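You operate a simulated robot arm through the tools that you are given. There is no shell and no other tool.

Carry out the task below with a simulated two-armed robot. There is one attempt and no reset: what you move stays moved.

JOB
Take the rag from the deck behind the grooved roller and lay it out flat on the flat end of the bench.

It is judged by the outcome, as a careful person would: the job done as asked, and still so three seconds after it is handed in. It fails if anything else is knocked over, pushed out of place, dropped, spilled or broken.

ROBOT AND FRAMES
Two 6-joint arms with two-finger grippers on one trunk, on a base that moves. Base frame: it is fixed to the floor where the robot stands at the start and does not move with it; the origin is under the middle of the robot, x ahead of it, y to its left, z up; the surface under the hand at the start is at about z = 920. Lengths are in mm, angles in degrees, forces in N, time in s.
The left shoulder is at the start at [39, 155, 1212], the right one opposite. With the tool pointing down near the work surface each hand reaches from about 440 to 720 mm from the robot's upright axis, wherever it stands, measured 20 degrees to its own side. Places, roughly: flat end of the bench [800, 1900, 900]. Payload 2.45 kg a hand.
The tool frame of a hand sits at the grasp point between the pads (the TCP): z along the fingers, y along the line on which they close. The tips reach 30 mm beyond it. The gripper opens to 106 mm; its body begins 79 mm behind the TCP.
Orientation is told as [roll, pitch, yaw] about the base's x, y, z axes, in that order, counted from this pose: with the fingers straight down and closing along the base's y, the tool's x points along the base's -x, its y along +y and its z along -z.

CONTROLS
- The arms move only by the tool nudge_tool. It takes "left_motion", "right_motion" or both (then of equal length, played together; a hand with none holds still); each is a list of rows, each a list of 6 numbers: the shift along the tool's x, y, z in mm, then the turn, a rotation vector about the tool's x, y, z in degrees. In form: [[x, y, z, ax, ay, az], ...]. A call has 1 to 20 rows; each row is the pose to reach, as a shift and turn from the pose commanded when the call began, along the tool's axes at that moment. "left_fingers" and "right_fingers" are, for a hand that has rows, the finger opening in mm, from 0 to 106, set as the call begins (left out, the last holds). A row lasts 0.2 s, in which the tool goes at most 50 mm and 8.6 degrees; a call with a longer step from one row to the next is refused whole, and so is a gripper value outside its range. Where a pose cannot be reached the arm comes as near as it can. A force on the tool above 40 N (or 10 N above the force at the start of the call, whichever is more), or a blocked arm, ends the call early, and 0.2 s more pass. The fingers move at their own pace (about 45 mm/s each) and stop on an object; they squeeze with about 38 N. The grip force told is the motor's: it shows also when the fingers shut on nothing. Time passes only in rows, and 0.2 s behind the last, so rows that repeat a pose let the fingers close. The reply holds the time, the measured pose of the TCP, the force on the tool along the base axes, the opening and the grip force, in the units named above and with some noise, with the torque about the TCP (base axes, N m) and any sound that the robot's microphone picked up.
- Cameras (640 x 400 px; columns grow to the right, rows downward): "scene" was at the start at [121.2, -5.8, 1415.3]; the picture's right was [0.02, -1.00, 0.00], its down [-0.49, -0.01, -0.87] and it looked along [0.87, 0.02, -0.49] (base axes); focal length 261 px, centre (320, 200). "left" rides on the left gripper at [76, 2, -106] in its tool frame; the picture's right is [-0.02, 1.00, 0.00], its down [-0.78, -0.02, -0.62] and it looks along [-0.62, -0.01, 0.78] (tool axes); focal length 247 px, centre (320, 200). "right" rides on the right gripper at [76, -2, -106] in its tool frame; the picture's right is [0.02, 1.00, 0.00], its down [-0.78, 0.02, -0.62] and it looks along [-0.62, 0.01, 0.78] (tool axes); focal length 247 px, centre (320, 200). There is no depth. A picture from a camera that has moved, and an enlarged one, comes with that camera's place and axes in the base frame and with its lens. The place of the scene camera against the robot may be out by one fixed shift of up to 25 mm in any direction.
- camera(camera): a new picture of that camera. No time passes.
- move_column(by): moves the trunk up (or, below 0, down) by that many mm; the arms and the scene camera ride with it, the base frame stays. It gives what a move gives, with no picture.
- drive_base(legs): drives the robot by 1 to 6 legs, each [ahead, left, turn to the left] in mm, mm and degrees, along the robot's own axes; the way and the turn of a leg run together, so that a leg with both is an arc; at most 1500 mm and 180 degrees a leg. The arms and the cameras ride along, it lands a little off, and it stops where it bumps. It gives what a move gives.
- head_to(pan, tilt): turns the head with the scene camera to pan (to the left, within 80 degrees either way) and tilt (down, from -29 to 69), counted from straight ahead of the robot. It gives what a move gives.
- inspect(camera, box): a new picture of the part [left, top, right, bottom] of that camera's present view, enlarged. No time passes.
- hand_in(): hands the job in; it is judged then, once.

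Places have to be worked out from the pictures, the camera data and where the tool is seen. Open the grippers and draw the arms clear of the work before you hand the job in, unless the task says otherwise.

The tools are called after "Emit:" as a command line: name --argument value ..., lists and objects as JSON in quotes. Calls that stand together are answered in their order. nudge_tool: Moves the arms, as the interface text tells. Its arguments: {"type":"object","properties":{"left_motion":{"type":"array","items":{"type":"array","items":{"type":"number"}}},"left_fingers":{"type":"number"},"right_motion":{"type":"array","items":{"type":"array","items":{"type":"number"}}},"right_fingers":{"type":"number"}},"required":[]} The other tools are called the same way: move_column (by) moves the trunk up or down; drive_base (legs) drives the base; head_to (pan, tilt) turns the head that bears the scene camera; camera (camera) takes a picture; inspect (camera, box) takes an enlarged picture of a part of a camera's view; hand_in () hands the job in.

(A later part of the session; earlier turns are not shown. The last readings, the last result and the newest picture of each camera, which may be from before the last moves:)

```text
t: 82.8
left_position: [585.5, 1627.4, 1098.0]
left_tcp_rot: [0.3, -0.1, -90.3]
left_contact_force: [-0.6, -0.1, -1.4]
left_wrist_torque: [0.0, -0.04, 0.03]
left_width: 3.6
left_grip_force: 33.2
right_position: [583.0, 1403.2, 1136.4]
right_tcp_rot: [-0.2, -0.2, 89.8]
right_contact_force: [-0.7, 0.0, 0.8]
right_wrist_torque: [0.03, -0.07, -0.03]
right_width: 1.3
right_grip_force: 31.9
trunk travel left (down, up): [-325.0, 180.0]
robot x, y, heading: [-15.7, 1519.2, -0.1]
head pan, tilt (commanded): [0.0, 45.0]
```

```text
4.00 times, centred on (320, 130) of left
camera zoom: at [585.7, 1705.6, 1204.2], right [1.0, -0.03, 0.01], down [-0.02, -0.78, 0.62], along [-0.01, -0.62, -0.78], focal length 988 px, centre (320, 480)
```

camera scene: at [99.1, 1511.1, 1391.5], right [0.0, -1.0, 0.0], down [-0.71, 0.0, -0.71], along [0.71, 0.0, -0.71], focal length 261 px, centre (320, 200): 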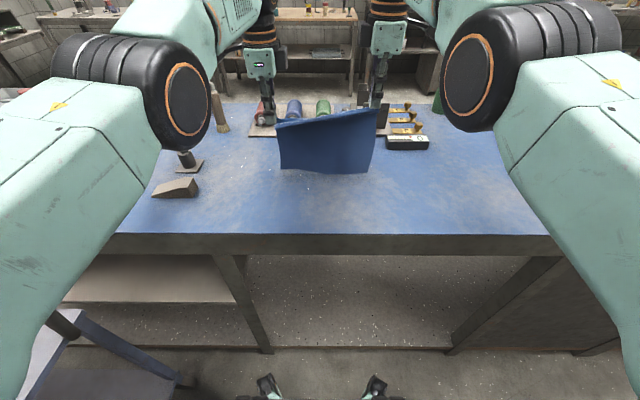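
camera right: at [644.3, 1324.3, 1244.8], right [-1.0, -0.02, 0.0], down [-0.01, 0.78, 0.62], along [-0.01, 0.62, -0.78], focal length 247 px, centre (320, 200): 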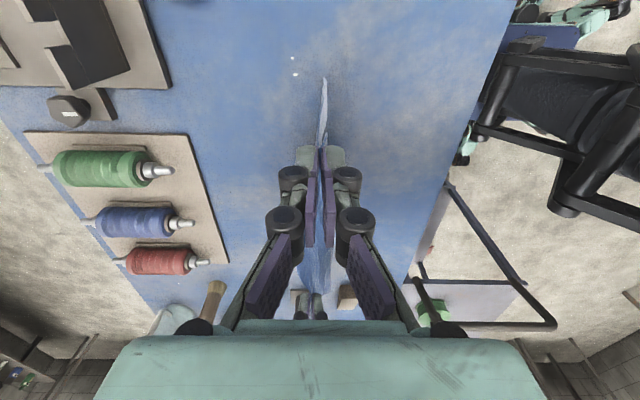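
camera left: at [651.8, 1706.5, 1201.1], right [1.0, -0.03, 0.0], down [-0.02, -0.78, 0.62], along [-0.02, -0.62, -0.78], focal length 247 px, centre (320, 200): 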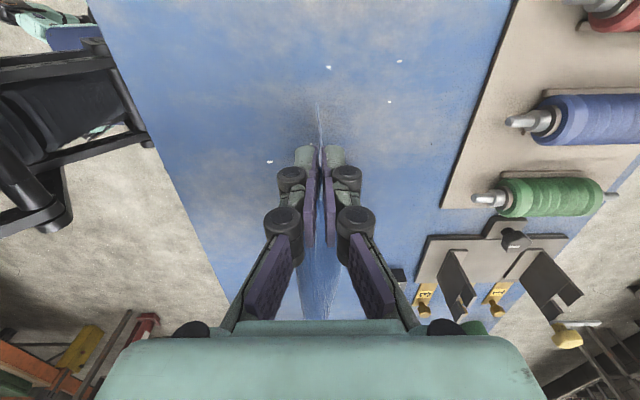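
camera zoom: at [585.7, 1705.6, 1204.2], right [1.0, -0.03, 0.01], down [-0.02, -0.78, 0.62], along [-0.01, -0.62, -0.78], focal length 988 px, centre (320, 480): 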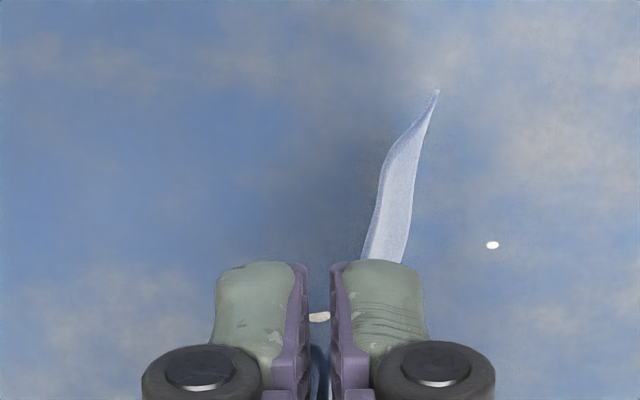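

The hands are at x≈585 but still 224 mm apart. I'll bring them 12 mm closer each, to slacken the rag and protect the left grip, and reach 40 mm forward within range. Then I'll drive ahead 90 mm so the hem comes above x≈720.

Emit:
nudge_tool --left_motion '[[-4, 8, 0, 0, 0, 0], [-8, 18, 0, 0, 0, 0], [-12, 30, 0, 0, 0, 0], [-12, 40, 0, 0, 0, 0], [-12, 40, 0, 0, 0, 0]]' --right_motion '[[-4, -8, 0, 0, 0, 0], [-8, -18, 0, 0, 0, 0], [-12, -30, 0, 0, 0, 0], [-12, -42, 0, 0, 0, 0], [-12, -42, 0, 0, 0, 0]]'

Emit:
drive_base --legs '[[90, 0, 0]]'

Emit:
camera --camera "scene"

Emit:
camera --camera "left"

Emit:
camera --camera "right"

```text
t: 84.0
left_position: [625.6, 1617.6, 1099.4]
left_tcp_rot: [0.1, 0.0, -90.3]
left_contact_force: [-0.6, -0.6, -1.3]
left_wrist_torque: [0.02, 0.04, -0.02]
left_width: 1.7
left_grip_force: 29.0
right_position: [628.8, 1414.5, 1137.9]
right_tcp_rot: [-0.1, 0.0, 89.7]
right_contact_force: [-0.2, -1.0, 0.1]
right_wrist_torque: [0.0, -0.02, 0.01]
right_width: 1.3
right_grip_force: 31.2
trunk travel left (down, up): [-325.0, 180.0]
robot x, y, heading: [-16.5, 1519.7, -0.2]
head pan, tilt (commanded): [0.0, 45.0]
```

```text
t: 85.8
left_position: [718.3, 1618.7, 1095.6]
left_tcp_rot: [-0.1, 0.0, -90.3]
left_contact_force: [0.1, 0.1, -1.2]
left_wrist_torque: [-0.02, 0.02, 0.0]
left_width: 3.6
left_grip_force: 36.0
right_position: [722.8, 1416.4, 1135.3]
right_tcp_rot: [0.1, 0.0, 89.7]
right_contact_force: [0.4, 1.7, -0.9]
right_wrist_torque: [-0.04, 0.04, -0.01]
right_width: 1.5
right_grip_force: 30.4
trunk travel left (down, up): [-325.0, 180.0]
robot x, y, heading: [73.9, 1516.6, -0.1]
head pan, tilt (commanded): [0.0, 45.0]
```

```text
taken
camera scene: at [192.8, 1512.3, 1391.5], right [0.0, -1.0, 0.0], down [-0.71, 0.0, -0.71], along [0.71, 0.0, -0.71], focal length 261 px, centre (320, 200)
```

scene: 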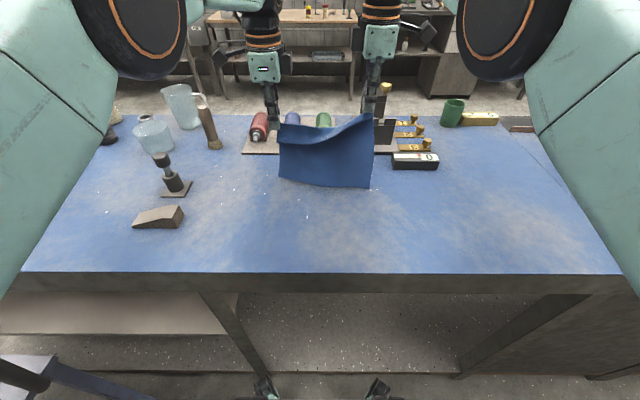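

```text
taken
camera left: at [721.3, 1695.3, 1201.6], right [1.0, -0.03, 0.0], down [-0.02, -0.78, 0.62], along [-0.02, -0.62, -0.78], focal length 247 px, centre (320, 200)
```

left: 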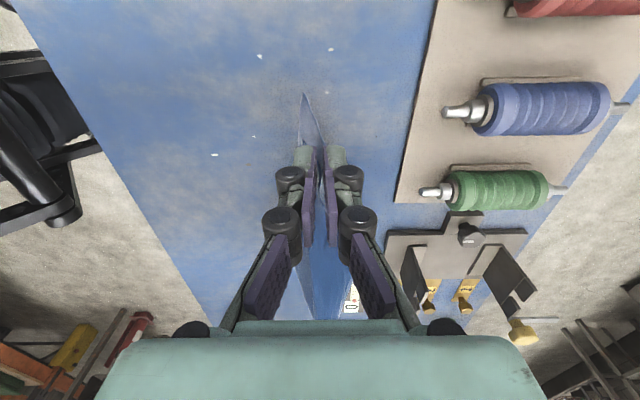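

```text
taken
camera right: at [723.5, 1340.1, 1242.5], right [-1.0, -0.02, 0.0], down [-0.01, 0.78, 0.62], along [-0.01, 0.62, -0.78], focal length 247 px, centre (320, 200)
```

right: 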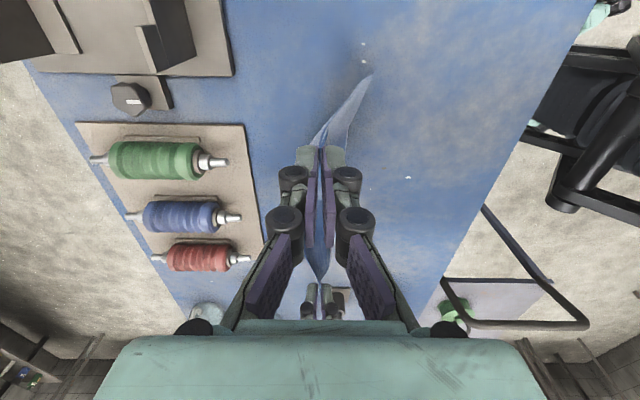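

The rag hangs with its hem about 35–45 mm above the table at x≈715. I'll now start laying it: lower both hands while drawing them back, so the hem touches down first and trails away from me.

Emit:
nudge_tool --left_motion '[[0, 0, 8, 0, 0, 0], [0, 0, 17, 0, 0, 0], [0, 0, 26, 0, 0, 0], [0, -3, 34, 0, 0, 0], [0, -7, 42, 0, 0, 0], [0, -12, 50, 0, 0, 0], [0, -18, 59, 0, 0, 0], [0, -25, 67, 0, 0, 0], [0, -25, 67, 0, 0, 0]]' --right_motion '[[0, 0, 8, 0, 0, 0], [0, 0, 17, 0, 0, 0], [0, 3, 26, 0, 0, 0], [0, 9, 35, 0, 0, 0], [0, 17, 44, 0, 0, 0], [0, 26, 53, 0, 0, 0], [0, 36, 62, 0, 0, 0], [0, 45, 72, 0, 0, 0], [0, 45, 72, 0, 0, 0]]'

Emit:
inspect --camera "scene" --box '[200, 80, 424, 220]'

Emit:
camera --camera "left"

Emit:
camera --camera "right"

```text
t: 87.8
left_position: [695.2, 1617.5, 1028.6]
left_tcp_rot: [-0.1, 0.1, -90.4]
left_contact_force: [0.5, -1.4, 4.8]
left_wrist_torque: [-0.03, 0.05, -0.01]
left_width: 0.2
left_grip_force: 27.7
right_position: [677.6, 1414.1, 1062.4]
right_tcp_rot: [0.1, -0.1, 89.6]
right_contact_force: [-0.5, 0.1, -0.1]
right_wrist_torque: [0.03, -0.02, -0.01]
right_width: 1.2
right_grip_force: 30.4
trunk travel left (down, up): [-325.0, 180.0]
robot x, y, heading: [74.9, 1517.6, -0.2]
head pan, tilt (commanded): [0.0, 45.0]
```

```text
2.86 times, centred on (312, 150) of scene
camera zoom: at [192.4, 1510.3, 1391.5], right [0.0, -1.0, 0.0], down [-0.71, 0.0, -0.71], along [0.71, 0.0, -0.71], focal length 745 px, centre (343, 343)
```

zoom: 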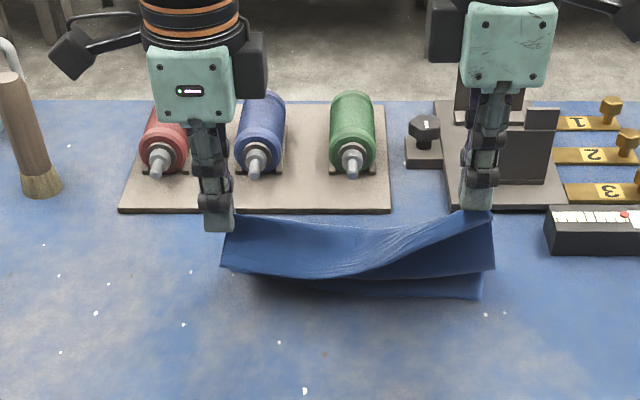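

```text
taken
camera left: at [696.0, 1694.3, 1134.2], right [1.0, -0.03, 0.0], down [-0.02, -0.78, 0.62], along [-0.02, -0.62, -0.78], focal length 247 px, centre (320, 200)
```

left: 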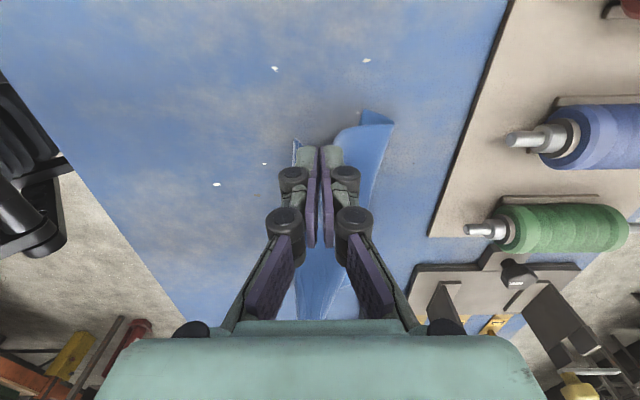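

```text
taken
camera right: at [678.0, 1338.7, 1169.9], right [-1.0, -0.02, 0.0], down [-0.01, 0.78, 0.62], along [-0.01, 0.62, -0.78], focal length 247 px, centre (320, 200)
```

right: 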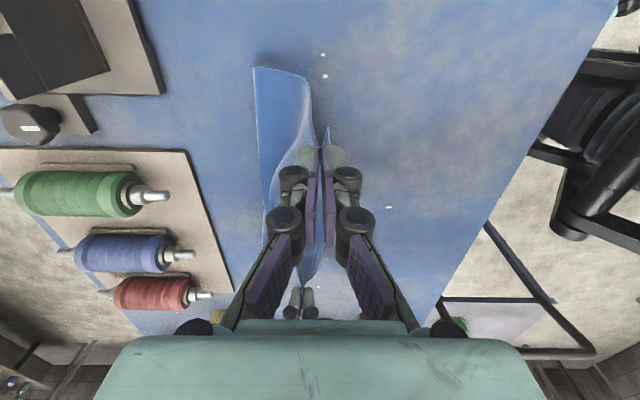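

The hem has touched down and trails away from me (far edge at x≈741–764). There is a flap about 60 mm long below the left grip on my side. I'll draw back while still high enough that the flap isn't dragged, then come straight down so it lies toward me.

Emit:
nudge_tool --left_motion '[[0, -5, 5, 0, 0, 0], [0, -11, 10, 0, 0, 0], [0, -17, 16, 0, 0, 0], [0, -24, 23, 0, 0, 0], [0, -31, 30, 0, 0, 0], [0, -31, 30, 0, 0, 0]]' --right_motion '[[0, 11, 4, 0, 0, 0], [0, 23, 9, 0, 0, 0], [0, 35, 15, 0, 0, 0], [0, 47, 23, 0, 0, 0], [0, 60, 32, 0, 0, 0], [0, 60, 32, 0, 0, 0]]'

Emit:
inspect --camera "scene" --box '[200, 80, 424, 220]'

Emit:
camera --camera "left"

Emit:
camera --camera "right"

```text
t: 89.2
left_position: [663.4, 1615.4, 999.5]
left_tcp_rot: [0.0, -0.1, -90.4]
left_contact_force: [-1.2, 0.6, -1.2]
left_wrist_torque: [0.0, 0.1, 0.01]
left_width: 1.4
left_grip_force: 28.1
right_position: [615.3, 1411.7, 1029.0]
right_tcp_rot: [0.4, -0.5, 89.3]
right_contact_force: [-0.3, 0.3, 0.8]
right_wrist_torque: [0.01, -0.02, 0.0]
right_width: 1.3
right_grip_force: 31.4
trunk travel left (down, up): [-325.0, 180.0]
robot x, y, heading: [75.5, 1517.3, -0.2]
head pan, tilt (commanded): [0.0, 45.0]
```

```text
2.86 times, centred on (312, 150) of scene
camera zoom: at [190.4, 1509.5, 1391.7], right [0.0, -1.0, 0.0], down [-0.71, 0.0, -0.71], along [0.71, 0.0, -0.71], focal length 745 px, centre (343, 343)
```

zoom: 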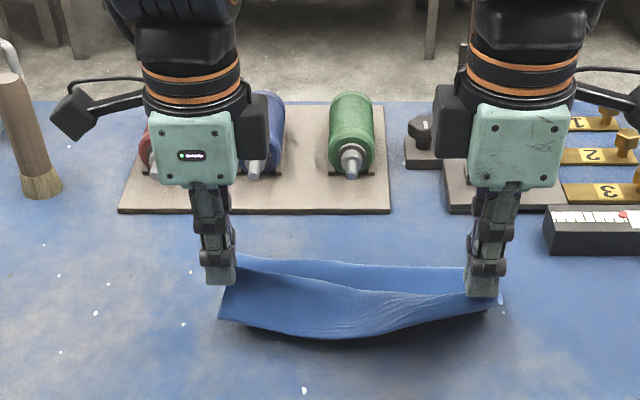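

```text
taken
camera left: at [663.7, 1692.2, 1105.6], right [1.0, -0.03, 0.0], down [-0.02, -0.78, 0.62], along [-0.02, -0.62, -0.78], focal length 247 px, centre (320, 200)
```

left: 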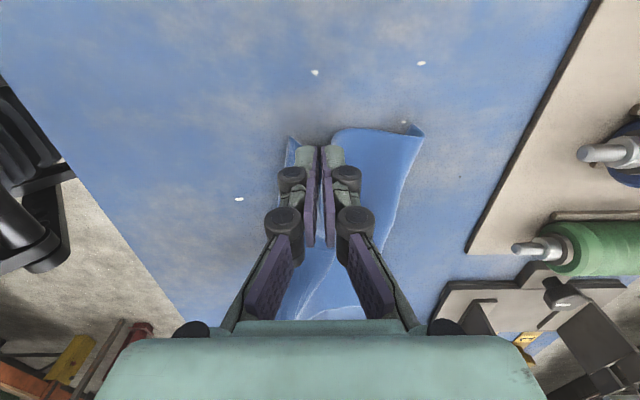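

```text
taken
camera right: at [615.9, 1335.8, 1135.1], right [-1.0, -0.01, 0.01], down [0.0, 0.78, 0.63], along [-0.01, 0.63, -0.78], focal length 247 px, centre (320, 200)
```

right: 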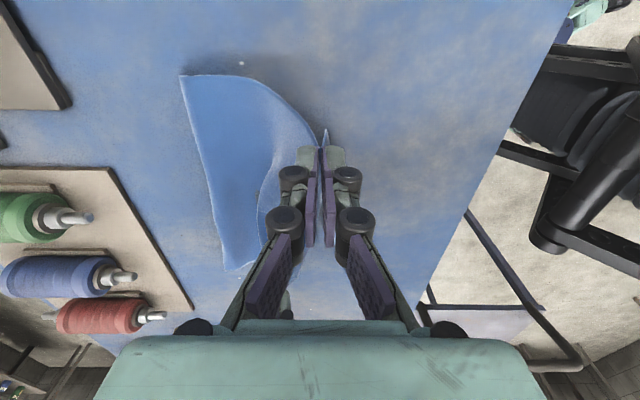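

The rag is going down well: the far hem lies flat and the flap faces me. The right arm is near its inner limit, so I'll lower the right, ease the left forward to compensate, and back the base 40 mm.

Emit:
nudge_tool --left_motion '[[0, 6, 0, 0, 0, 0], [0, 12, 0, 0, 0, 0], [0, 18, 0, 0, 0, 0], [0, 25, 0, 0, 0, 0], [0, 25, 0, 0, 0, 0]]' --right_motion '[[0, -2, 10, 0, 0, 0], [0, -5, 20, 0, 0, 0], [0, -5, 30, 0, 0, 0], [0, -5, 38, 0, 0, 0], [0, -5, 38, 0, 0, 0]]'

Emit:
drive_base --legs '[[-40, 0, 0]]'

Emit:
inspect --camera "scene" --box '[200, 80, 424, 220]'

Emit:
camera --camera "left"

Emit:
camera --camera "right"

```text
t: 90.4
left_position: [686.6, 1616.9, 1000.2]
left_tcp_rot: [0.0, 0.0, -90.3]
left_contact_force: [0.5, 0.7, -1.1]
left_wrist_torque: [0.01, 0.03, 0.02]
left_width: 4.2
left_grip_force: 35.3
right_position: [621.4, 1413.8, 993.8]
right_tcp_rot: [0.0, 0.0, 89.9]
right_contact_force: [0.2, 0.4, -0.1]
right_wrist_torque: [-0.04, -0.01, 0.04]
right_width: 1.4
right_grip_force: 30.6
trunk travel left (down, up): [-325.0, 180.0]
robot x, y, heading: [76.5, 1519.4, -0.1]
head pan, tilt (commanded): [0.0, 45.0]
```

```text
t: 91.6
left_position: [648.7, 1617.4, 996.4]
left_tcp_rot: [-0.2, -0.1, -90.4]
left_contact_force: [-0.2, -1.4, 4.8]
left_wrist_torque: [-0.02, 0.03, 0.01]
left_width: 0.4
left_grip_force: 28.1
right_position: [581.3, 1415.2, 992.2]
right_tcp_rot: [0.1, -0.1, 89.6]
right_contact_force: [0.5, 0.7, -0.7]
right_wrist_torque: [-0.04, 0.0, -0.01]
right_width: 1.4
right_grip_force: 31.2
trunk travel left (down, up): [-325.0, 180.0]
robot x, y, heading: [32.1, 1517.0, 0.0]
head pan, tilt (commanded): [0.0, 45.0]
```

```text
2.86 times, centred on (312, 150) of scene
camera zoom: at [148.5, 1511.6, 1391.6], right [0.0, -1.0, 0.0], down [-0.71, 0.0, -0.71], along [0.71, 0.0, -0.71], focal length 745 px, centre (343, 343)
```

zoom: 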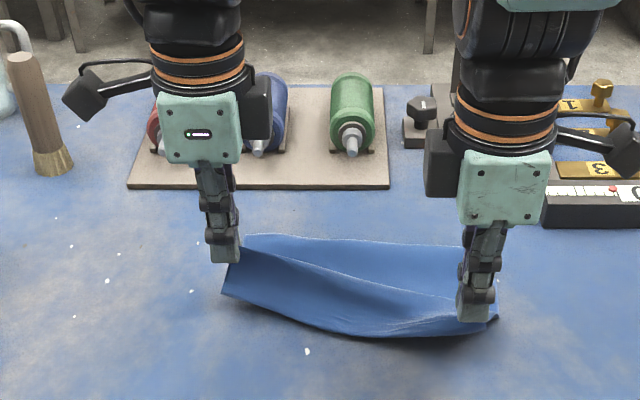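

```text
taken
camera left: at [649.9, 1693.4, 1103.7], right [1.0, -0.03, 0.0], down [-0.02, -0.78, 0.62], along [-0.02, -0.62, -0.78], focal length 247 px, centre (320, 200)
```

left: 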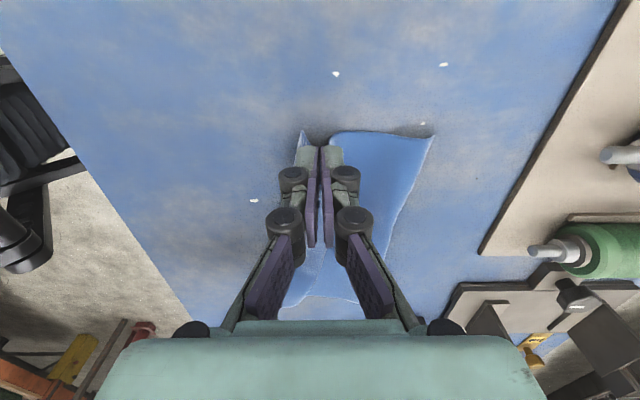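

```text
taken
camera right: at [582.8, 1339.6, 1100.4], right [-1.0, -0.02, 0.0], down [-0.01, 0.78, 0.62], along [-0.01, 0.62, -0.78], focal length 247 px, centre (320, 200)
```

right: 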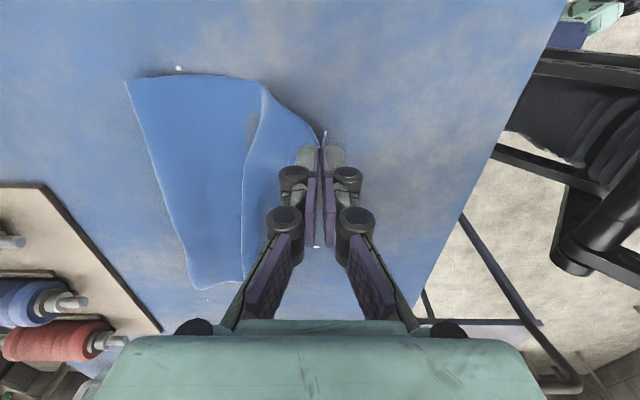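

Nearly there: the far half lies flat, and the flap on the left already leans toward me. I'll lower both hands to just above the table.

Emit:
nudge_tool --left_motion '[[0, 0, 10, 0, 0, 0], [0, 0, 20, 0, 0, 0], [0, 0, 30, 0, 0, 0], [0, 0, 40, 0, 0, 0], [0, 0, 48, 0, 0, 0], [0, 0, 54, 0, 0, 0], [0, 0, 54, 0, 0, 0]]' --right_motion '[[0, 2, 10, 0, 0, 0], [0, 4, 20, 0, 0, 0], [0, 6, 30, 0, 0, 0], [0, 8, 40, 0, 0, 0], [0, 10, 48, 0, 0, 0], [0, 11, 54, 0, 0, 0], [0, 11, 54, 0, 0, 0]]'

Emit:
inspect --camera "scene" --box '[200, 80, 424, 220]'

Emit:
camera --camera "left"

Emit:
camera --camera "right"

```text
t: 93.2
left_position: [645.9, 1616.2, 950.2]
left_tcp_rot: [0.5, 0.0, -90.3]
left_contact_force: [-1.1, 0.1, 7.7]
left_wrist_torque: [-0.1, -0.18, -0.02]
left_width: 4.1
left_grip_force: 37.9
right_position: [571.6, 1414.6, 949.1]
right_tcp_rot: [-1.0, -0.3, 89.7]
right_contact_force: [-5.9, 0.3, 21.8]
right_wrist_torque: [-0.04, 0.23, -0.03]
right_width: 0.0
right_grip_force: 28.9
trunk travel left (down, up): [-325.0, 180.0]
robot x, y, heading: [34.5, 1519.5, -0.3]
head pan, tilt (commanded): [0.0, 45.0]
stopped in row 7 (right hand): the force on the tool passed its limit at 42 N (the readings are from after the stop); the commanded pose is now the measured one
```

```text
2.86 times, centred on (312, 150) of scene
camera zoom: at [142.7, 1510.4, 1392.1], right [0.0, -1.0, 0.0], down [-0.71, 0.0, -0.71], along [0.71, 0.0, -0.71], focal length 745 px, centre (343, 343)
```

zoom: 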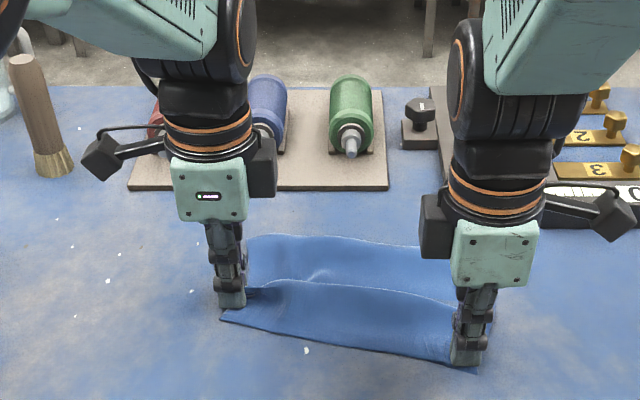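

```text
taken
camera left: at [646.7, 1691.7, 1056.0], right [1.0, -0.03, 0.01], down [-0.03, -0.78, 0.62], along [-0.01, -0.62, -0.78], focal length 247 px, centre (320, 200)
```

left: 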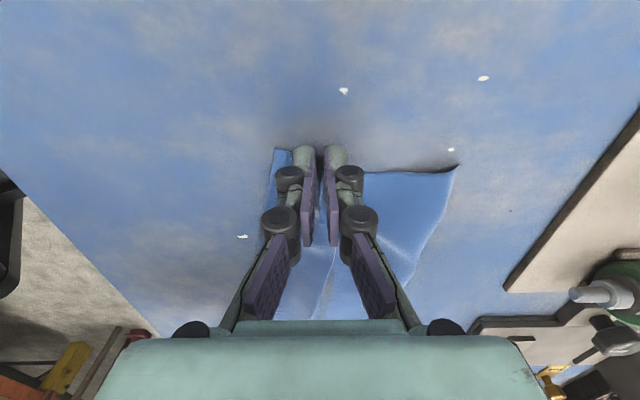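

```text
taken
camera right: at [571.1, 1338.7, 1056.1], right [-1.0, -0.02, -0.02], down [-0.02, 0.78, 0.62], along [0.0, 0.62, -0.78], focal length 247 px, centre (320, 200)
```

right: 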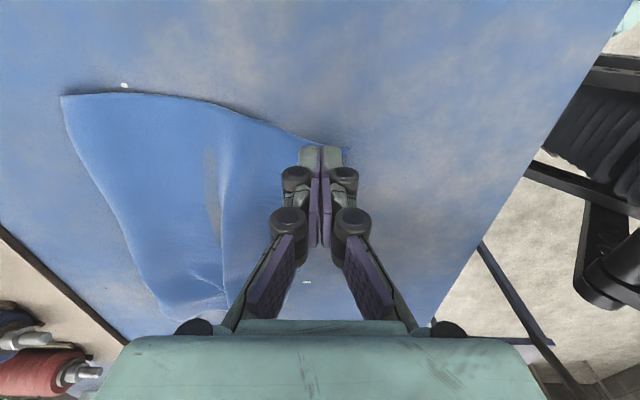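

The table is at z≈919 here (contact at TCP≈950), and the rag is down. I'll ease the hands up slightly, open the fingers, then lift clear and look.

Emit:
nudge_tool --left_motion '[[0, 0, -2, 0, 0, 0], [0, 0, -2, 0, 0, 0], [0, 0, -2, 0, 0, 0], [0, 0, -2, 0, 0, 0], [0, 0, -2, 0, 0, 0], [0, 0, -20, 0, 0, 0], [0, 0, -50, 0, 0, 0], [0, 0, -90, 0, 0, 0], [0, 0, -130, 0, 0, 0], [0, 0, -130, 0, 0, 0]]' --right_motion '[[0, 0, -4, 0, 0, 0], [0, 0, -4, 0, 0, 0], [0, 0, -4, 0, 0, 0], [0, 0, -4, 0, 0, 0], [0, 0, -4, 0, 0, 0], [0, 0, -20, 0, 0, 0], [0, 0, -50, 0, 0, 0], [0, 0, -90, 0, 0, 0], [0, 0, -130, 0, 0, 0], [0, 0, -130, 0, 0, 0]]' --left_fingers 50 --right_fingers 40

Emit:
camera --camera "scene"

Emit:
camera --camera "left"

Emit:
camera --camera "right"

```text
t: 95.4
left_position: [644.7, 1616.5, 1077.8]
left_tcp_rot: [0.3, 0.0, -90.2]
left_contact_force: [0.1, 0.3, -1.3]
left_wrist_torque: [-0.04, -0.03, -0.01]
left_width: 50.1
left_grip_force: 0.0
right_position: [569.0, 1409.8, 1069.4]
right_tcp_rot: [0.4, -1.1, 88.9]
right_contact_force: [0.8, 0.1, -0.3]
right_wrist_torque: [-0.04, 0.0, 0.01]
right_width: 40.1
right_grip_force: 0.2
trunk travel left (down, up): [-325.0, 180.0]
robot x, y, heading: [34.9, 1519.3, -0.0]
head pan, tilt (commanded): [0.0, 45.0]
```

```text
taken
camera scene: at [144.8, 1510.6, 1391.8], right [0.0, -1.0, 0.0], down [-0.71, 0.0, -0.71], along [0.71, 0.0, -0.71], focal length 261 px, centre (320, 200)
```

scene: 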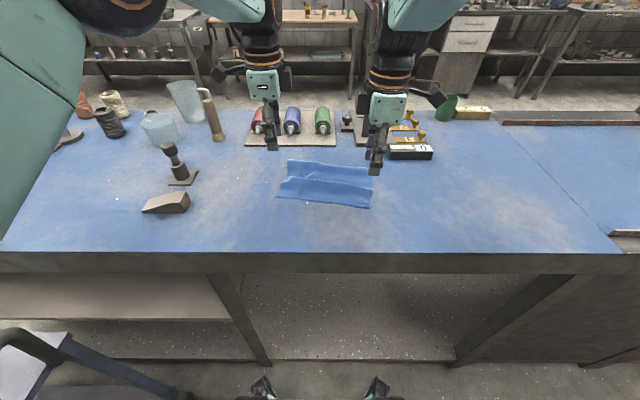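

```text
taken
camera left: at [645.6, 1693.3, 1183.7], right [1.0, -0.03, 0.0], down [-0.02, -0.78, 0.62], along [-0.01, -0.62, -0.78], focal length 247 px, centre (320, 200)
```

left: 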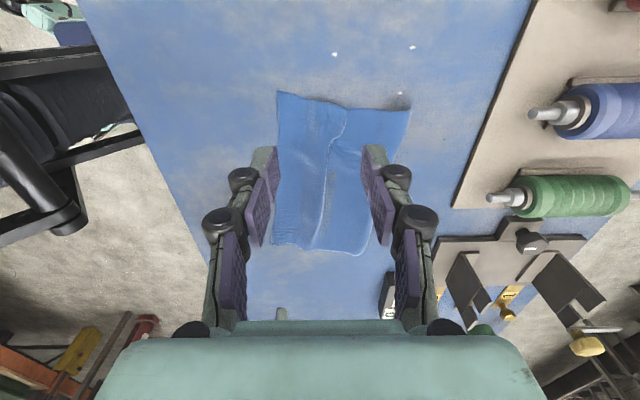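

```text
taken
camera right: at [569.8, 1332.8, 1174.5], right [-1.0, 0.0, 0.01], down [0.0, 0.77, 0.64], along [-0.01, 0.64, -0.77], focal length 247 px, centre (320, 200)
```

right: 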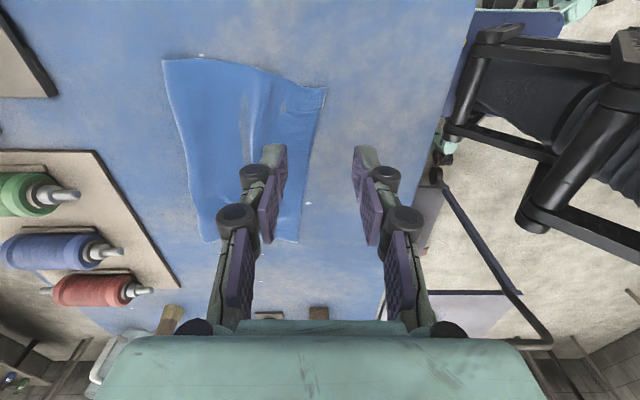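

The rag is down on the flat end but with a fold running across its middle: each side is about 140–150 mm long instead of 200. I'll zoom in on the fold.

Emit:
inspect --camera "left" --box '[256, 80, 448, 200]'

Emit:
inspect --camera "right" --box '[150, 40, 342, 160]'

Emit:
inspect --camera "scene" --box '[260, 145, 388, 225]'

```text
3.33 times, centred on (352, 140) of left
camera zoom: at [645.6, 1693.3, 1183.7], right [1.0, -0.03, 0.0], down [-0.02, -0.78, 0.62], along [-0.01, -0.62, -0.78], focal length 823 px, centre (213, 400)
```

zoom: 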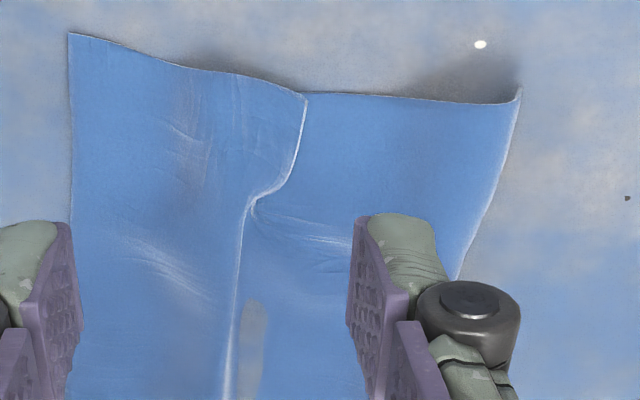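

```text
3.33 times, centred on (246, 100) of right
camera zoom: at [569.8, 1332.8, 1174.5], right [-1.0, 0.0, 0.01], down [0.0, 0.77, 0.64], along [-0.01, 0.64, -0.77], focal length 823 px, centre (567, 533)
```

zoom: 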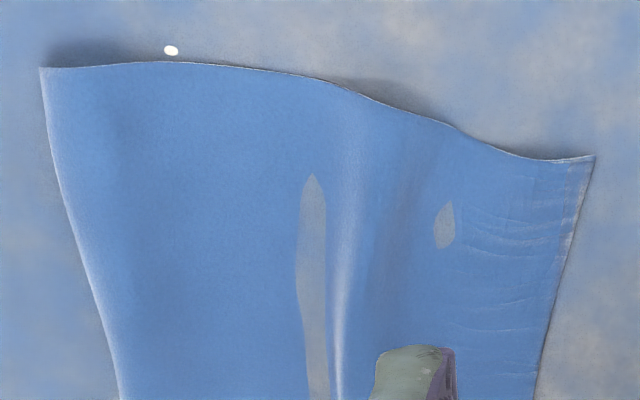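

```text
5.00 times, centred on (324, 185) of scene
camera zoom: at [144.8, 1510.6, 1391.8], right [0.0, -1.0, 0.0], down [-0.71, 0.0, -0.71], along [0.71, 0.0, -0.71], focal length 1304 px, centre (300, 275)
```

zoom: 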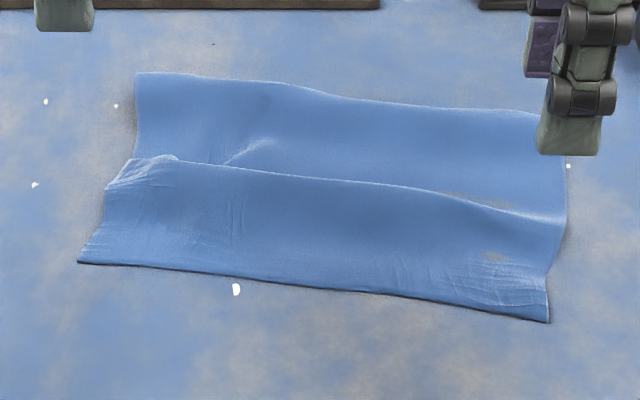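

The rag lies flat except for a wave fold along y at x≈636–674. I'll straddle the fold with each hand (fingers part open along x), press lightly and then open the fingers, which spreads the cloth outward both ways. First I'll position above it.

Emit:
nudge_tool --left_motion '[[-14, 8, 0, 0.5, 0, 0], [-28, 16, 0, 0.5, 0, 0], [-28, 16, 40, 0.5, 0, 0], [-28, 16, 80, 0.5, 0, 0], [-28, 16, 110, 0.5, 0, 0], [-28, 16, 110, 0.5, 0, 0]]' --right_motion '[[0, -34, 0, -1, 0, 0], [0, -68, 0, -1, 0, 0], [0, -68, 40, -1, 0, 0], [0, -68, 80, -1, 0, 0], [0, -68, 110, -1, 0, 0], [0, -68, 110, -1, 0, 0]]' --left_fingers 46 --right_fingers 46

Emit:
camera --camera "left"

Emit:
camera --camera "right"

Emit:
inspect --camera "scene" --box '[200, 100, 424, 240]'

```text
t: 96.8
left_position: [661.8, 1585.0, 969.8]
left_tcp_rot: [-0.2, -0.2, -90.4]
left_contact_force: [-1.1, 0.2, -0.3]
left_wrist_torque: [-0.02, -0.02, -0.01]
left_width: 46.2
left_grip_force: 0.1
right_position: [645.1, 1414.9, 962.8]
right_tcp_rot: [0.2, -0.1, 89.7]
right_contact_force: [0.0, 0.0, -0.1]
right_wrist_torque: [-0.01, -0.05, 0.0]
right_width: 46.2
right_grip_force: 0.0
trunk travel left (down, up): [-325.0, 180.0]
robot x, y, heading: [37.8, 1517.6, -0.1]
head pan, tilt (commanded): [0.0, 45.0]
```

```text
taken
camera left: at [662.8, 1662.7, 1074.7], right [1.0, -0.03, 0.0], down [-0.02, -0.78, 0.62], along [-0.02, -0.62, -0.78], focal length 247 px, centre (320, 200)
```

left: 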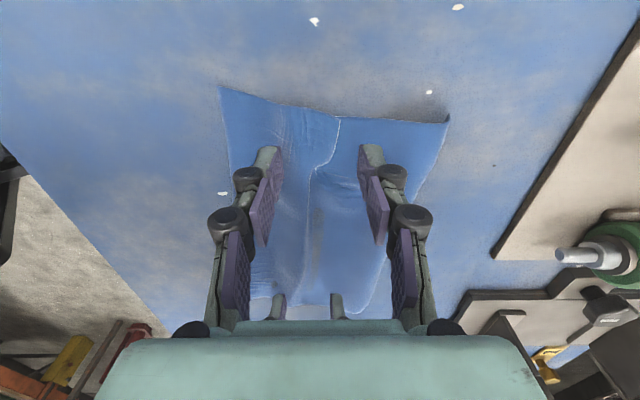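

```text
taken
camera right: at [644.9, 1338.8, 1069.9], right [-1.0, -0.02, 0.0], down [-0.01, 0.78, 0.62], along [-0.01, 0.62, -0.78], focal length 247 px, centre (320, 200)
```

right: 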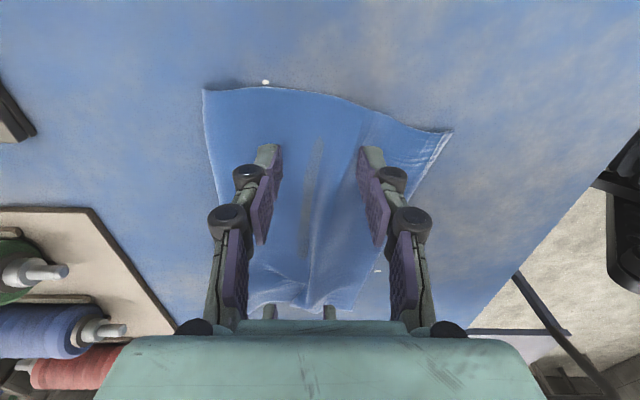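

```text
2.86 times, centred on (312, 170) of scene
camera zoom: at [143.1, 1510.7, 1392.0], right [0.0, -1.0, 0.0], down [-0.71, 0.0, -0.71], along [0.71, 0.0, -0.71], focal length 745 px, centre (343, 286)
```

zoom: 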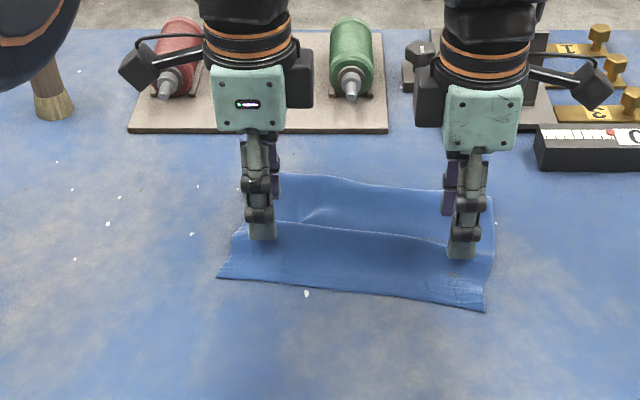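

Both grippers straddle the fold well. Lowering to light contact.

Emit:
nudge_tool --left_motion '[[0, 0, 10, 0, 0, 0], [0, 0, 15, 0, 0, 0], [0, 0, 18, 0, 0, 0], [0, 0, 20, 0, 0, 0], [0, 0, 21, 0, 0, 0], [0, 0, 21, 0, 0, 0]]' --right_motion '[[0, 0, 5, 0, 0, 0], [0, 0, 9, 0, 0, 0], [0, 0, 11, 0, 0, 0], [0, 0, 13, 0, 0, 0], [0, 0, 14, 0, 0, 0], [0, 0, 14, 0, 0, 0]]'

```text
t: 98.2
left_position: [662.2, 1585.5, 950.6]
left_tcp_rot: [0.1, -0.1, -90.3]
left_contact_force: [-0.4, -0.1, 26.0]
left_wrist_torque: [-0.01, 0.2, -0.02]
left_width: 44.3
left_grip_force: 7.2
right_position: [639.7, 1413.3, 951.5]
right_tcp_rot: [0.1, -0.2, 89.7]
right_contact_force: [-0.3, 0.1, -0.2]
right_wrist_torque: [0.02, -0.02, -0.03]
right_width: 46.1
right_grip_force: 0.0
trunk travel left (down, up): [-325.0, 180.0]
robot x, y, heading: [31.8, 1520.8, 0.0]
head pan, tilt (commanded): [0.0, 45.0]
```

The left presses 26 N, a bit much; the right isn't touching yet. Adjusting both.

Emit:
nudge_tool --left_motion '[[0, 0, -1, 0, 0, 0], [0, 0, -1, 0, 0, 0], [0, 0, -1, 0, 0, 0]]' --right_motion '[[0, 0, 1.5, 0, 0, 0], [0, 0, 3, 0, 0, 0], [0, 0, 3, 0, 0, 0]]'

```text
t: 99.0
left_position: [660.5, 1585.9, 948.9]
left_tcp_rot: [-0.1, 0.0, -90.3]
left_contact_force: [1.3, 1.7, 16.3]
left_wrist_torque: [0.08, -0.14, -0.03]
left_width: 49.3
left_grip_force: 1.5
right_position: [639.3, 1414.3, 950.9]
right_tcp_rot: [0.1, -0.3, 89.7]
right_contact_force: [0.4, 0.6, 2.7]
right_wrist_torque: [-0.03, 0.01, 0.02]
right_width: 46.0
right_grip_force: 0.1
trunk travel left (down, up): [-325.0, 180.0]
robot x, y, heading: [31.8, 1518.1, -0.1]
head pan, tilt (commanded): [0.0, 45.0]
```

Left at 16 N, right at 3 N. I'll press the right about 1.5 mm more and spread the fingers of both hands.

Emit:
nudge_tool --right_motion '[[0, 0, 1, 0, 0, 0], [0, 0, 2, 0, 0, 0], [0, 0, 2, 0, 0, 0]]'

Emit:
nudge_tool --left_motion '[[0, 0, 0, 0, 0, 0], [0, 0, 0, 0, 0, 0], [0, 0, 0, 0, 0, 0], [0, 0, 0, 0, 0, 0], [0, 0, 0, 0, 0, 0]]' --right_motion '[[0, 0, 0, 0, 0, 0], [0, 0, 0, 0, 0, 0], [0, 0, 0, 0, 0, 0], [0, 0, 0, 0, 0, 0], [0, 0, 0, 0, 0, 0]]' --left_fingers 104 --right_fingers 104

Emit:
camera --camera "left"

Emit:
camera --camera "right"

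Emit:
inspect --camera "scene" --box '[200, 100, 424, 240]'

```text
t: 99.8
left_position: [660.9, 1585.9, 947.6]
left_tcp_rot: [-0.2, 0.1, -90.2]
left_contact_force: [0.8, -0.1, 8.9]
left_wrist_torque: [-0.02, -0.11, -0.02]
left_width: 49.3
left_grip_force: 2.1
right_position: [639.4, 1414.2, 949.8]
right_tcp_rot: [0.0, -0.3, 89.7]
right_contact_force: [-0.2, 0.4, 12.6]
right_wrist_torque: [-0.1, 0.26, -0.03]
right_width: 47.5
right_grip_force: 0.9
trunk travel left (down, up): [-325.0, 180.0]
robot x, y, heading: [32.8, 1516.4, 0.0]
head pan, tilt (commanded): [0.0, 45.0]
```

```text
t: 101.0
left_position: [663.0, 1586.3, 946.9]
left_tcp_rot: [-0.3, 0.0, -90.3]
left_contact_force: [-0.5, 0.0, -0.6]
left_wrist_torque: [0.0, 0.0, -0.01]
left_width: 104.0
left_grip_force: 0.0
right_position: [640.8, 1414.2, 948.4]
right_tcp_rot: [0.3, -0.2, 89.7]
right_contact_force: [0.2, 0.5, -0.6]
right_wrist_torque: [0.0, -0.03, -0.03]
right_width: 104.1
right_grip_force: 0.1
trunk travel left (down, up): [-325.0, 180.0]
robot x, y, heading: [34.8, 1518.7, -0.5]
head pan, tilt (commanded): [0.0, 45.0]
```

```text
taken
camera left: at [664.3, 1662.6, 1052.7], right [1.0, -0.03, -0.01], down [-0.02, -0.78, 0.62], along [-0.02, -0.62, -0.78], focal length 247 px, centre (320, 200)
```

left: 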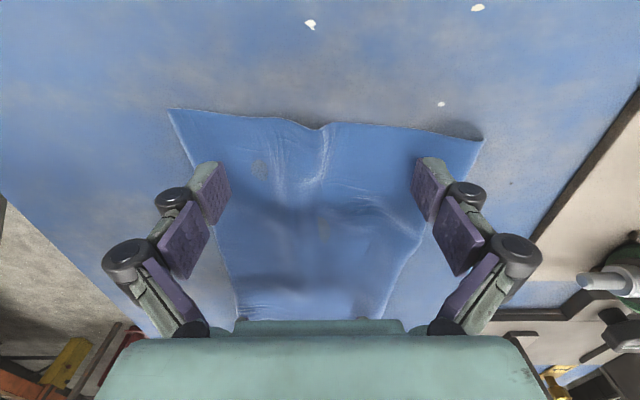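

```text
taken
camera right: at [642.3, 1337.8, 1054.7], right [-1.0, -0.02, 0.0], down [-0.01, 0.78, 0.62], along [-0.01, 0.62, -0.78], focal length 247 px, centre (320, 200)
```

right: 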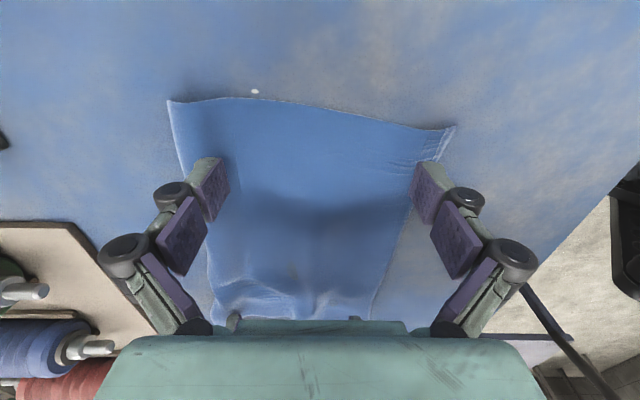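

```text
2.86 times, centred on (312, 170) of scene
camera zoom: at [145.4, 1510.1, 1391.8], right [0.0, -1.0, 0.0], down [-0.71, 0.0, -0.71], along [0.71, 0.0, -0.71], focal length 745 px, centre (343, 286)
```

zoom: 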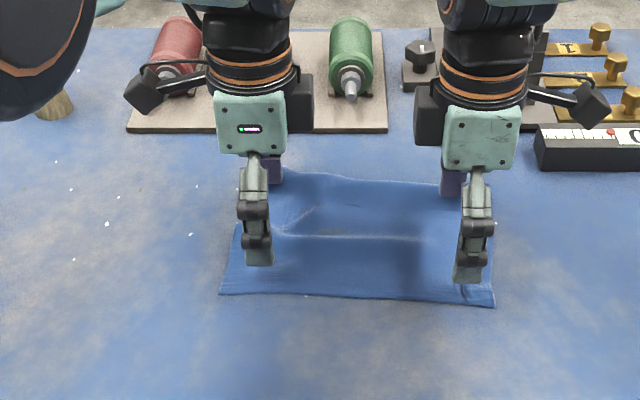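

The spread worked: the fold has mostly opened out. I'll lift both hands straight up and look at what remains.

Emit:
nudge_tool --left_motion '[[0, 0, -15, 0, 0, 0], [0, 0, -50, 0, 0, 0], [0, 0, -90, 0, 0, 0], [0, 0, -130, 0, 0, 0], [0, 0, -130, 0, 0, 0]]' --right_motion '[[0, 0, -15, 0, 0, 0], [0, 0, -50, 0, 0, 0], [0, 0, -90, 0, 0, 0], [0, 0, -130, 0, 0, 0], [0, 0, -130, 0, 0, 0]]'

Emit:
camera --camera "left"

Emit:
camera --camera "right"

Emit:
inspect --camera "scene" --box '[248, 140, 400, 235]'

```text
t: 102.2
left_position: [663.4, 1585.5, 1078.6]
left_tcp_rot: [-0.4, 0.0, -90.3]
left_contact_force: [0.5, -0.1, -0.7]
left_wrist_torque: [0.02, -0.01, 0.0]
left_width: 104.2
left_grip_force: 0.2
right_position: [639.3, 1410.2, 1080.3]
right_tcp_rot: [0.3, -0.2, 89.7]
right_contact_force: [0.5, 0.2, -0.8]
right_wrist_torque: [0.01, -0.04, 0.0]
right_width: 103.9
right_grip_force: 0.1
trunk travel left (down, up): [-325.0, 180.0]
robot x, y, heading: [34.2, 1514.4, -0.2]
head pan, tilt (commanded): [0.0, 45.0]
```

```text
taken
camera left: at [665.3, 1663.2, 1184.6], right [1.0, -0.03, -0.01], down [-0.02, -0.78, 0.62], along [-0.02, -0.62, -0.78], focal length 247 px, centre (320, 200)
```

left: 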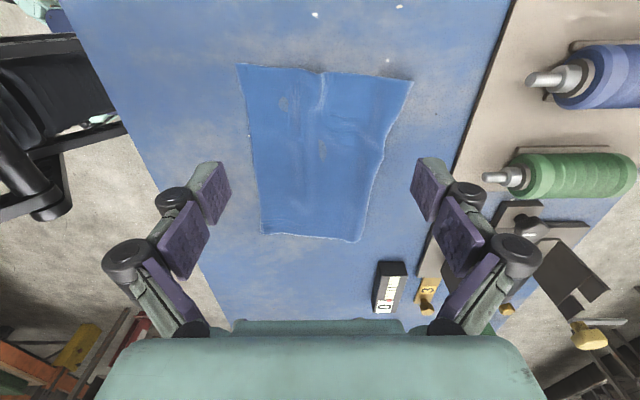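

```text
taken
camera right: at [640.7, 1334.7, 1185.9], right [-1.0, -0.02, 0.01], down [-0.01, 0.78, 0.62], along [-0.01, 0.62, -0.78], focal length 247 px, centre (320, 200)
```

right: 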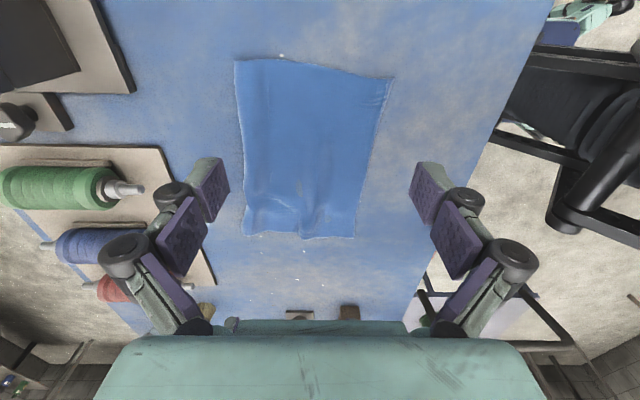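

```text
4.21 times, centred on (324, 188) of scene
camera zoom: at [146.4, 1510.1, 1391.7], right [0.0, -1.0, 0.0], down [-0.71, 0.0, -0.71], along [0.71, 0.0, -0.71], focal length 1098 px, centre (303, 253)
```

zoom: 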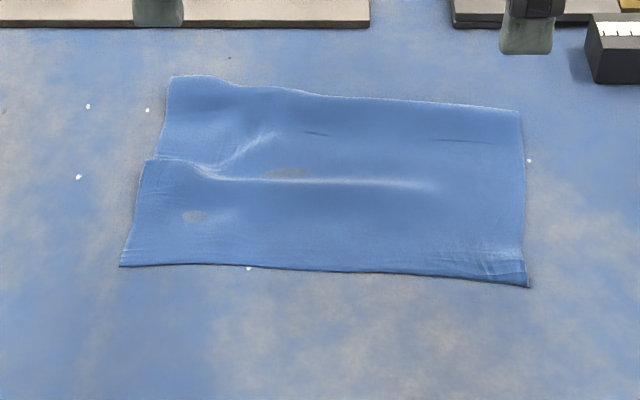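

Much flatter: the left side is now about 171 mm long and the right about 154 mm. I'll zoom in to find where the rest is still folded, especially the right near corner.

Emit:
inspect --camera "right" --box '[220, 45, 412, 165]'

Emit:
inspect --camera "left" --box '[225, 50, 433, 180]'

Emit:
inspect --camera "scene" --box '[328, 155, 392, 220]'

```text
3.33 times, centred on (316, 105) of right
camera zoom: at [640.7, 1334.7, 1185.9], right [-1.0, -0.02, 0.01], down [-0.01, 0.78, 0.62], along [-0.01, 0.62, -0.78], focal length 823 px, centre (333, 517)
```

zoom: 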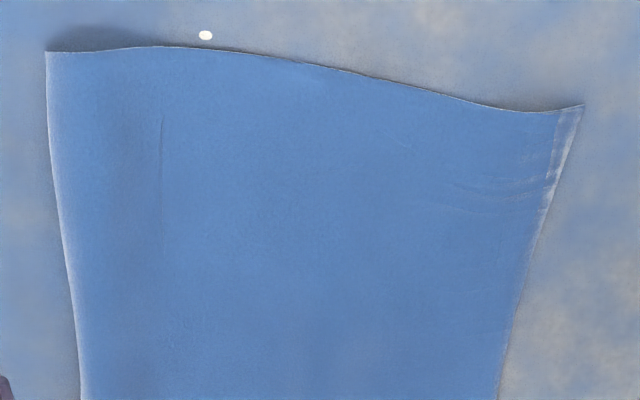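

```text
3.08 times, centred on (329, 115) of left
camera zoom: at [665.3, 1663.2, 1184.6], right [1.0, -0.03, -0.01], down [-0.02, -0.78, 0.62], along [-0.02, -0.62, -0.78], focal length 760 px, centre (292, 462)
```

zoom: 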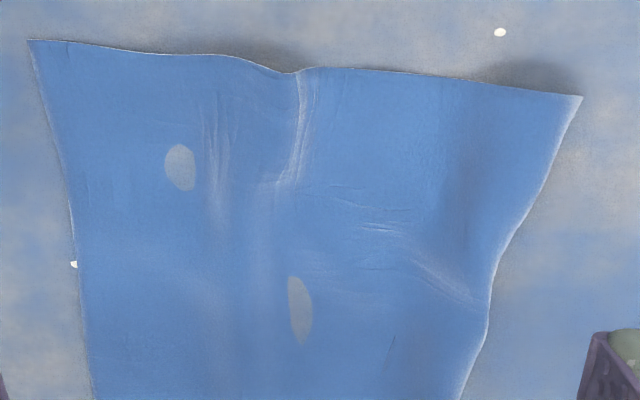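

```text
6.15 times, centred on (360, 188) of scene
camera zoom: at [146.4, 1510.1, 1391.7], right [0.0, -1.0, 0.0], down [-0.71, 0.0, -0.71], along [0.71, 0.0, -0.71], focal length 1605 px, centre (74, 277)
```

zoom: 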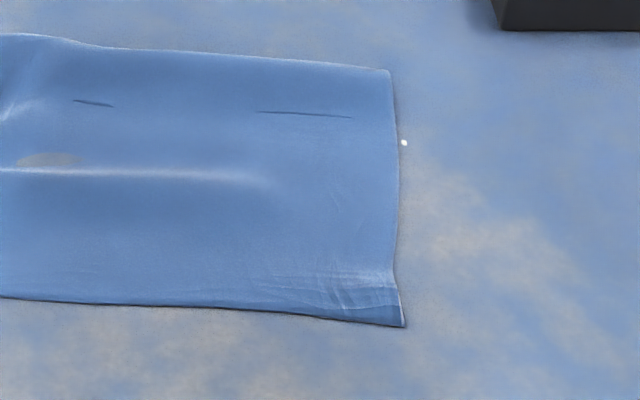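

I need to know whether the near-right edge is tucked under. I'll bring the right wrist camera down beside the rag's right edge (over bare table, fingers closed) for a lower view along that edge.

Emit:
nudge_tool --right_motion '[[35, 10, 0, 0, 0, 0], [70, 20, 0, 0, 0, 0], [100, 30, 0, 0, 0, 0], [100, 30, 35, 0, 0, 0], [100, 30, 70, 0, 0, 0], [100, 30, 105, 0, 0, 0], [100, 30, 105, 0, 0, 0]]' --right_fingers 104

Emit:
camera --camera "right"

Emit:
inspect --camera "right" --box '[200, 100, 440, 250]'

```text
t: 103.8
left_position: [661.6, 1586.6, 1078.7]
left_tcp_rot: [-0.2, -0.2, -90.2]
left_contact_force: [-0.2, -0.7, 0.5]
left_wrist_torque: [-0.02, 0.02, -0.03]
left_width: 104.0
left_grip_force: 0.0
right_position: [607.8, 1316.4, 972.8]
right_tcp_rot: [0.2, -0.3, 89.7]
right_contact_force: [-0.1, 0.9, -0.7]
right_wrist_torque: [-0.03, -0.02, 0.04]
right_width: 104.0
right_grip_force: 0.0
trunk travel left (down, up): [-325.0, 180.0]
robot x, y, heading: [34.3, 1516.6, -0.4]
head pan, tilt (commanded): [0.0, 45.0]
```

```text
taken
camera right: at [608.7, 1240.9, 1080.0], right [-1.0, -0.02, 0.0], down [-0.01, 0.78, 0.62], along [-0.01, 0.62, -0.78], focal length 247 px, centre (320, 200)
```

right: 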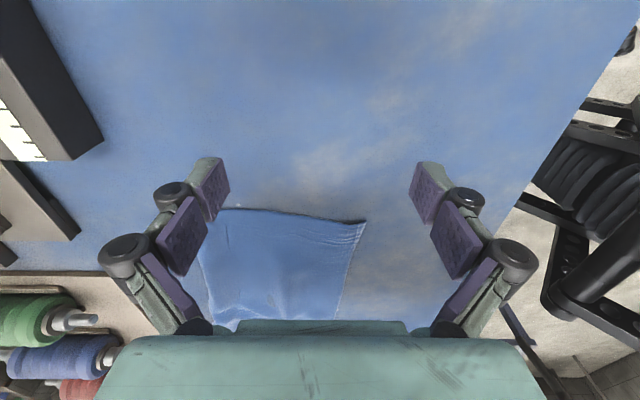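

```text
2.67 times, centred on (320, 175) of right
camera zoom: at [608.7, 1240.9, 1080.0], right [-1.0, -0.02, 0.0], down [-0.01, 0.78, 0.62], along [-0.01, 0.62, -0.78], focal length 659 px, centre (320, 267)
```

zoom: 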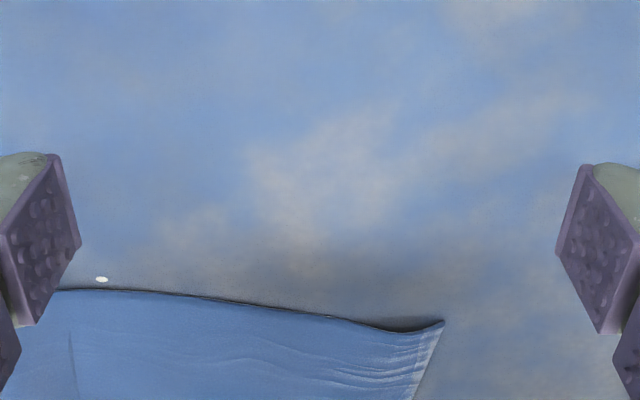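

Emit:
inspect --camera "right" --box '[290, 195, 386, 255]'

Emit:
inspect --camera "right" --box '[190, 195, 286, 255]'

```text
6.67 times, centred on (338, 225) of right
camera zoom: at [608.7, 1240.9, 1080.0], right [-1.0, -0.02, 0.0], down [-0.01, 0.78, 0.62], along [-0.01, 0.62, -0.78], focal length 1646 px, centre (200, 33)
```

zoom: 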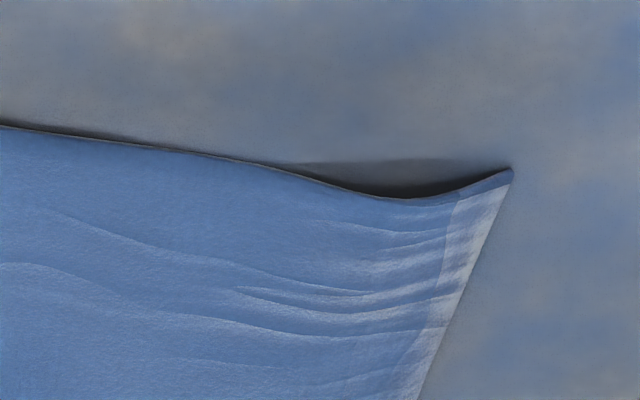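

```text
6.67 times, centred on (238, 225) of right
camera zoom: at [608.7, 1240.9, 1080.0], right [-1.0, -0.02, 0.0], down [-0.01, 0.78, 0.62], along [-0.01, 0.62, -0.78], focal length 1646 px, centre (867, 33)
```

zoom: 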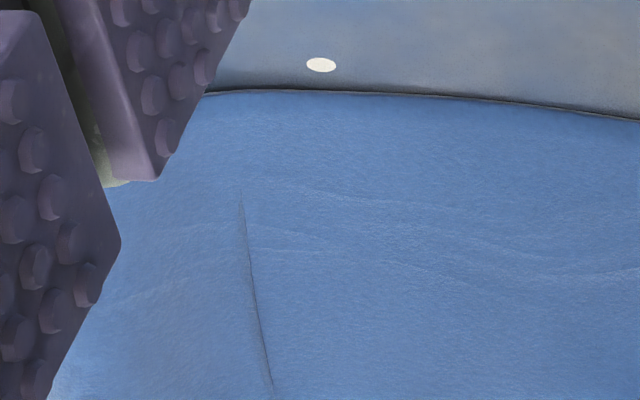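

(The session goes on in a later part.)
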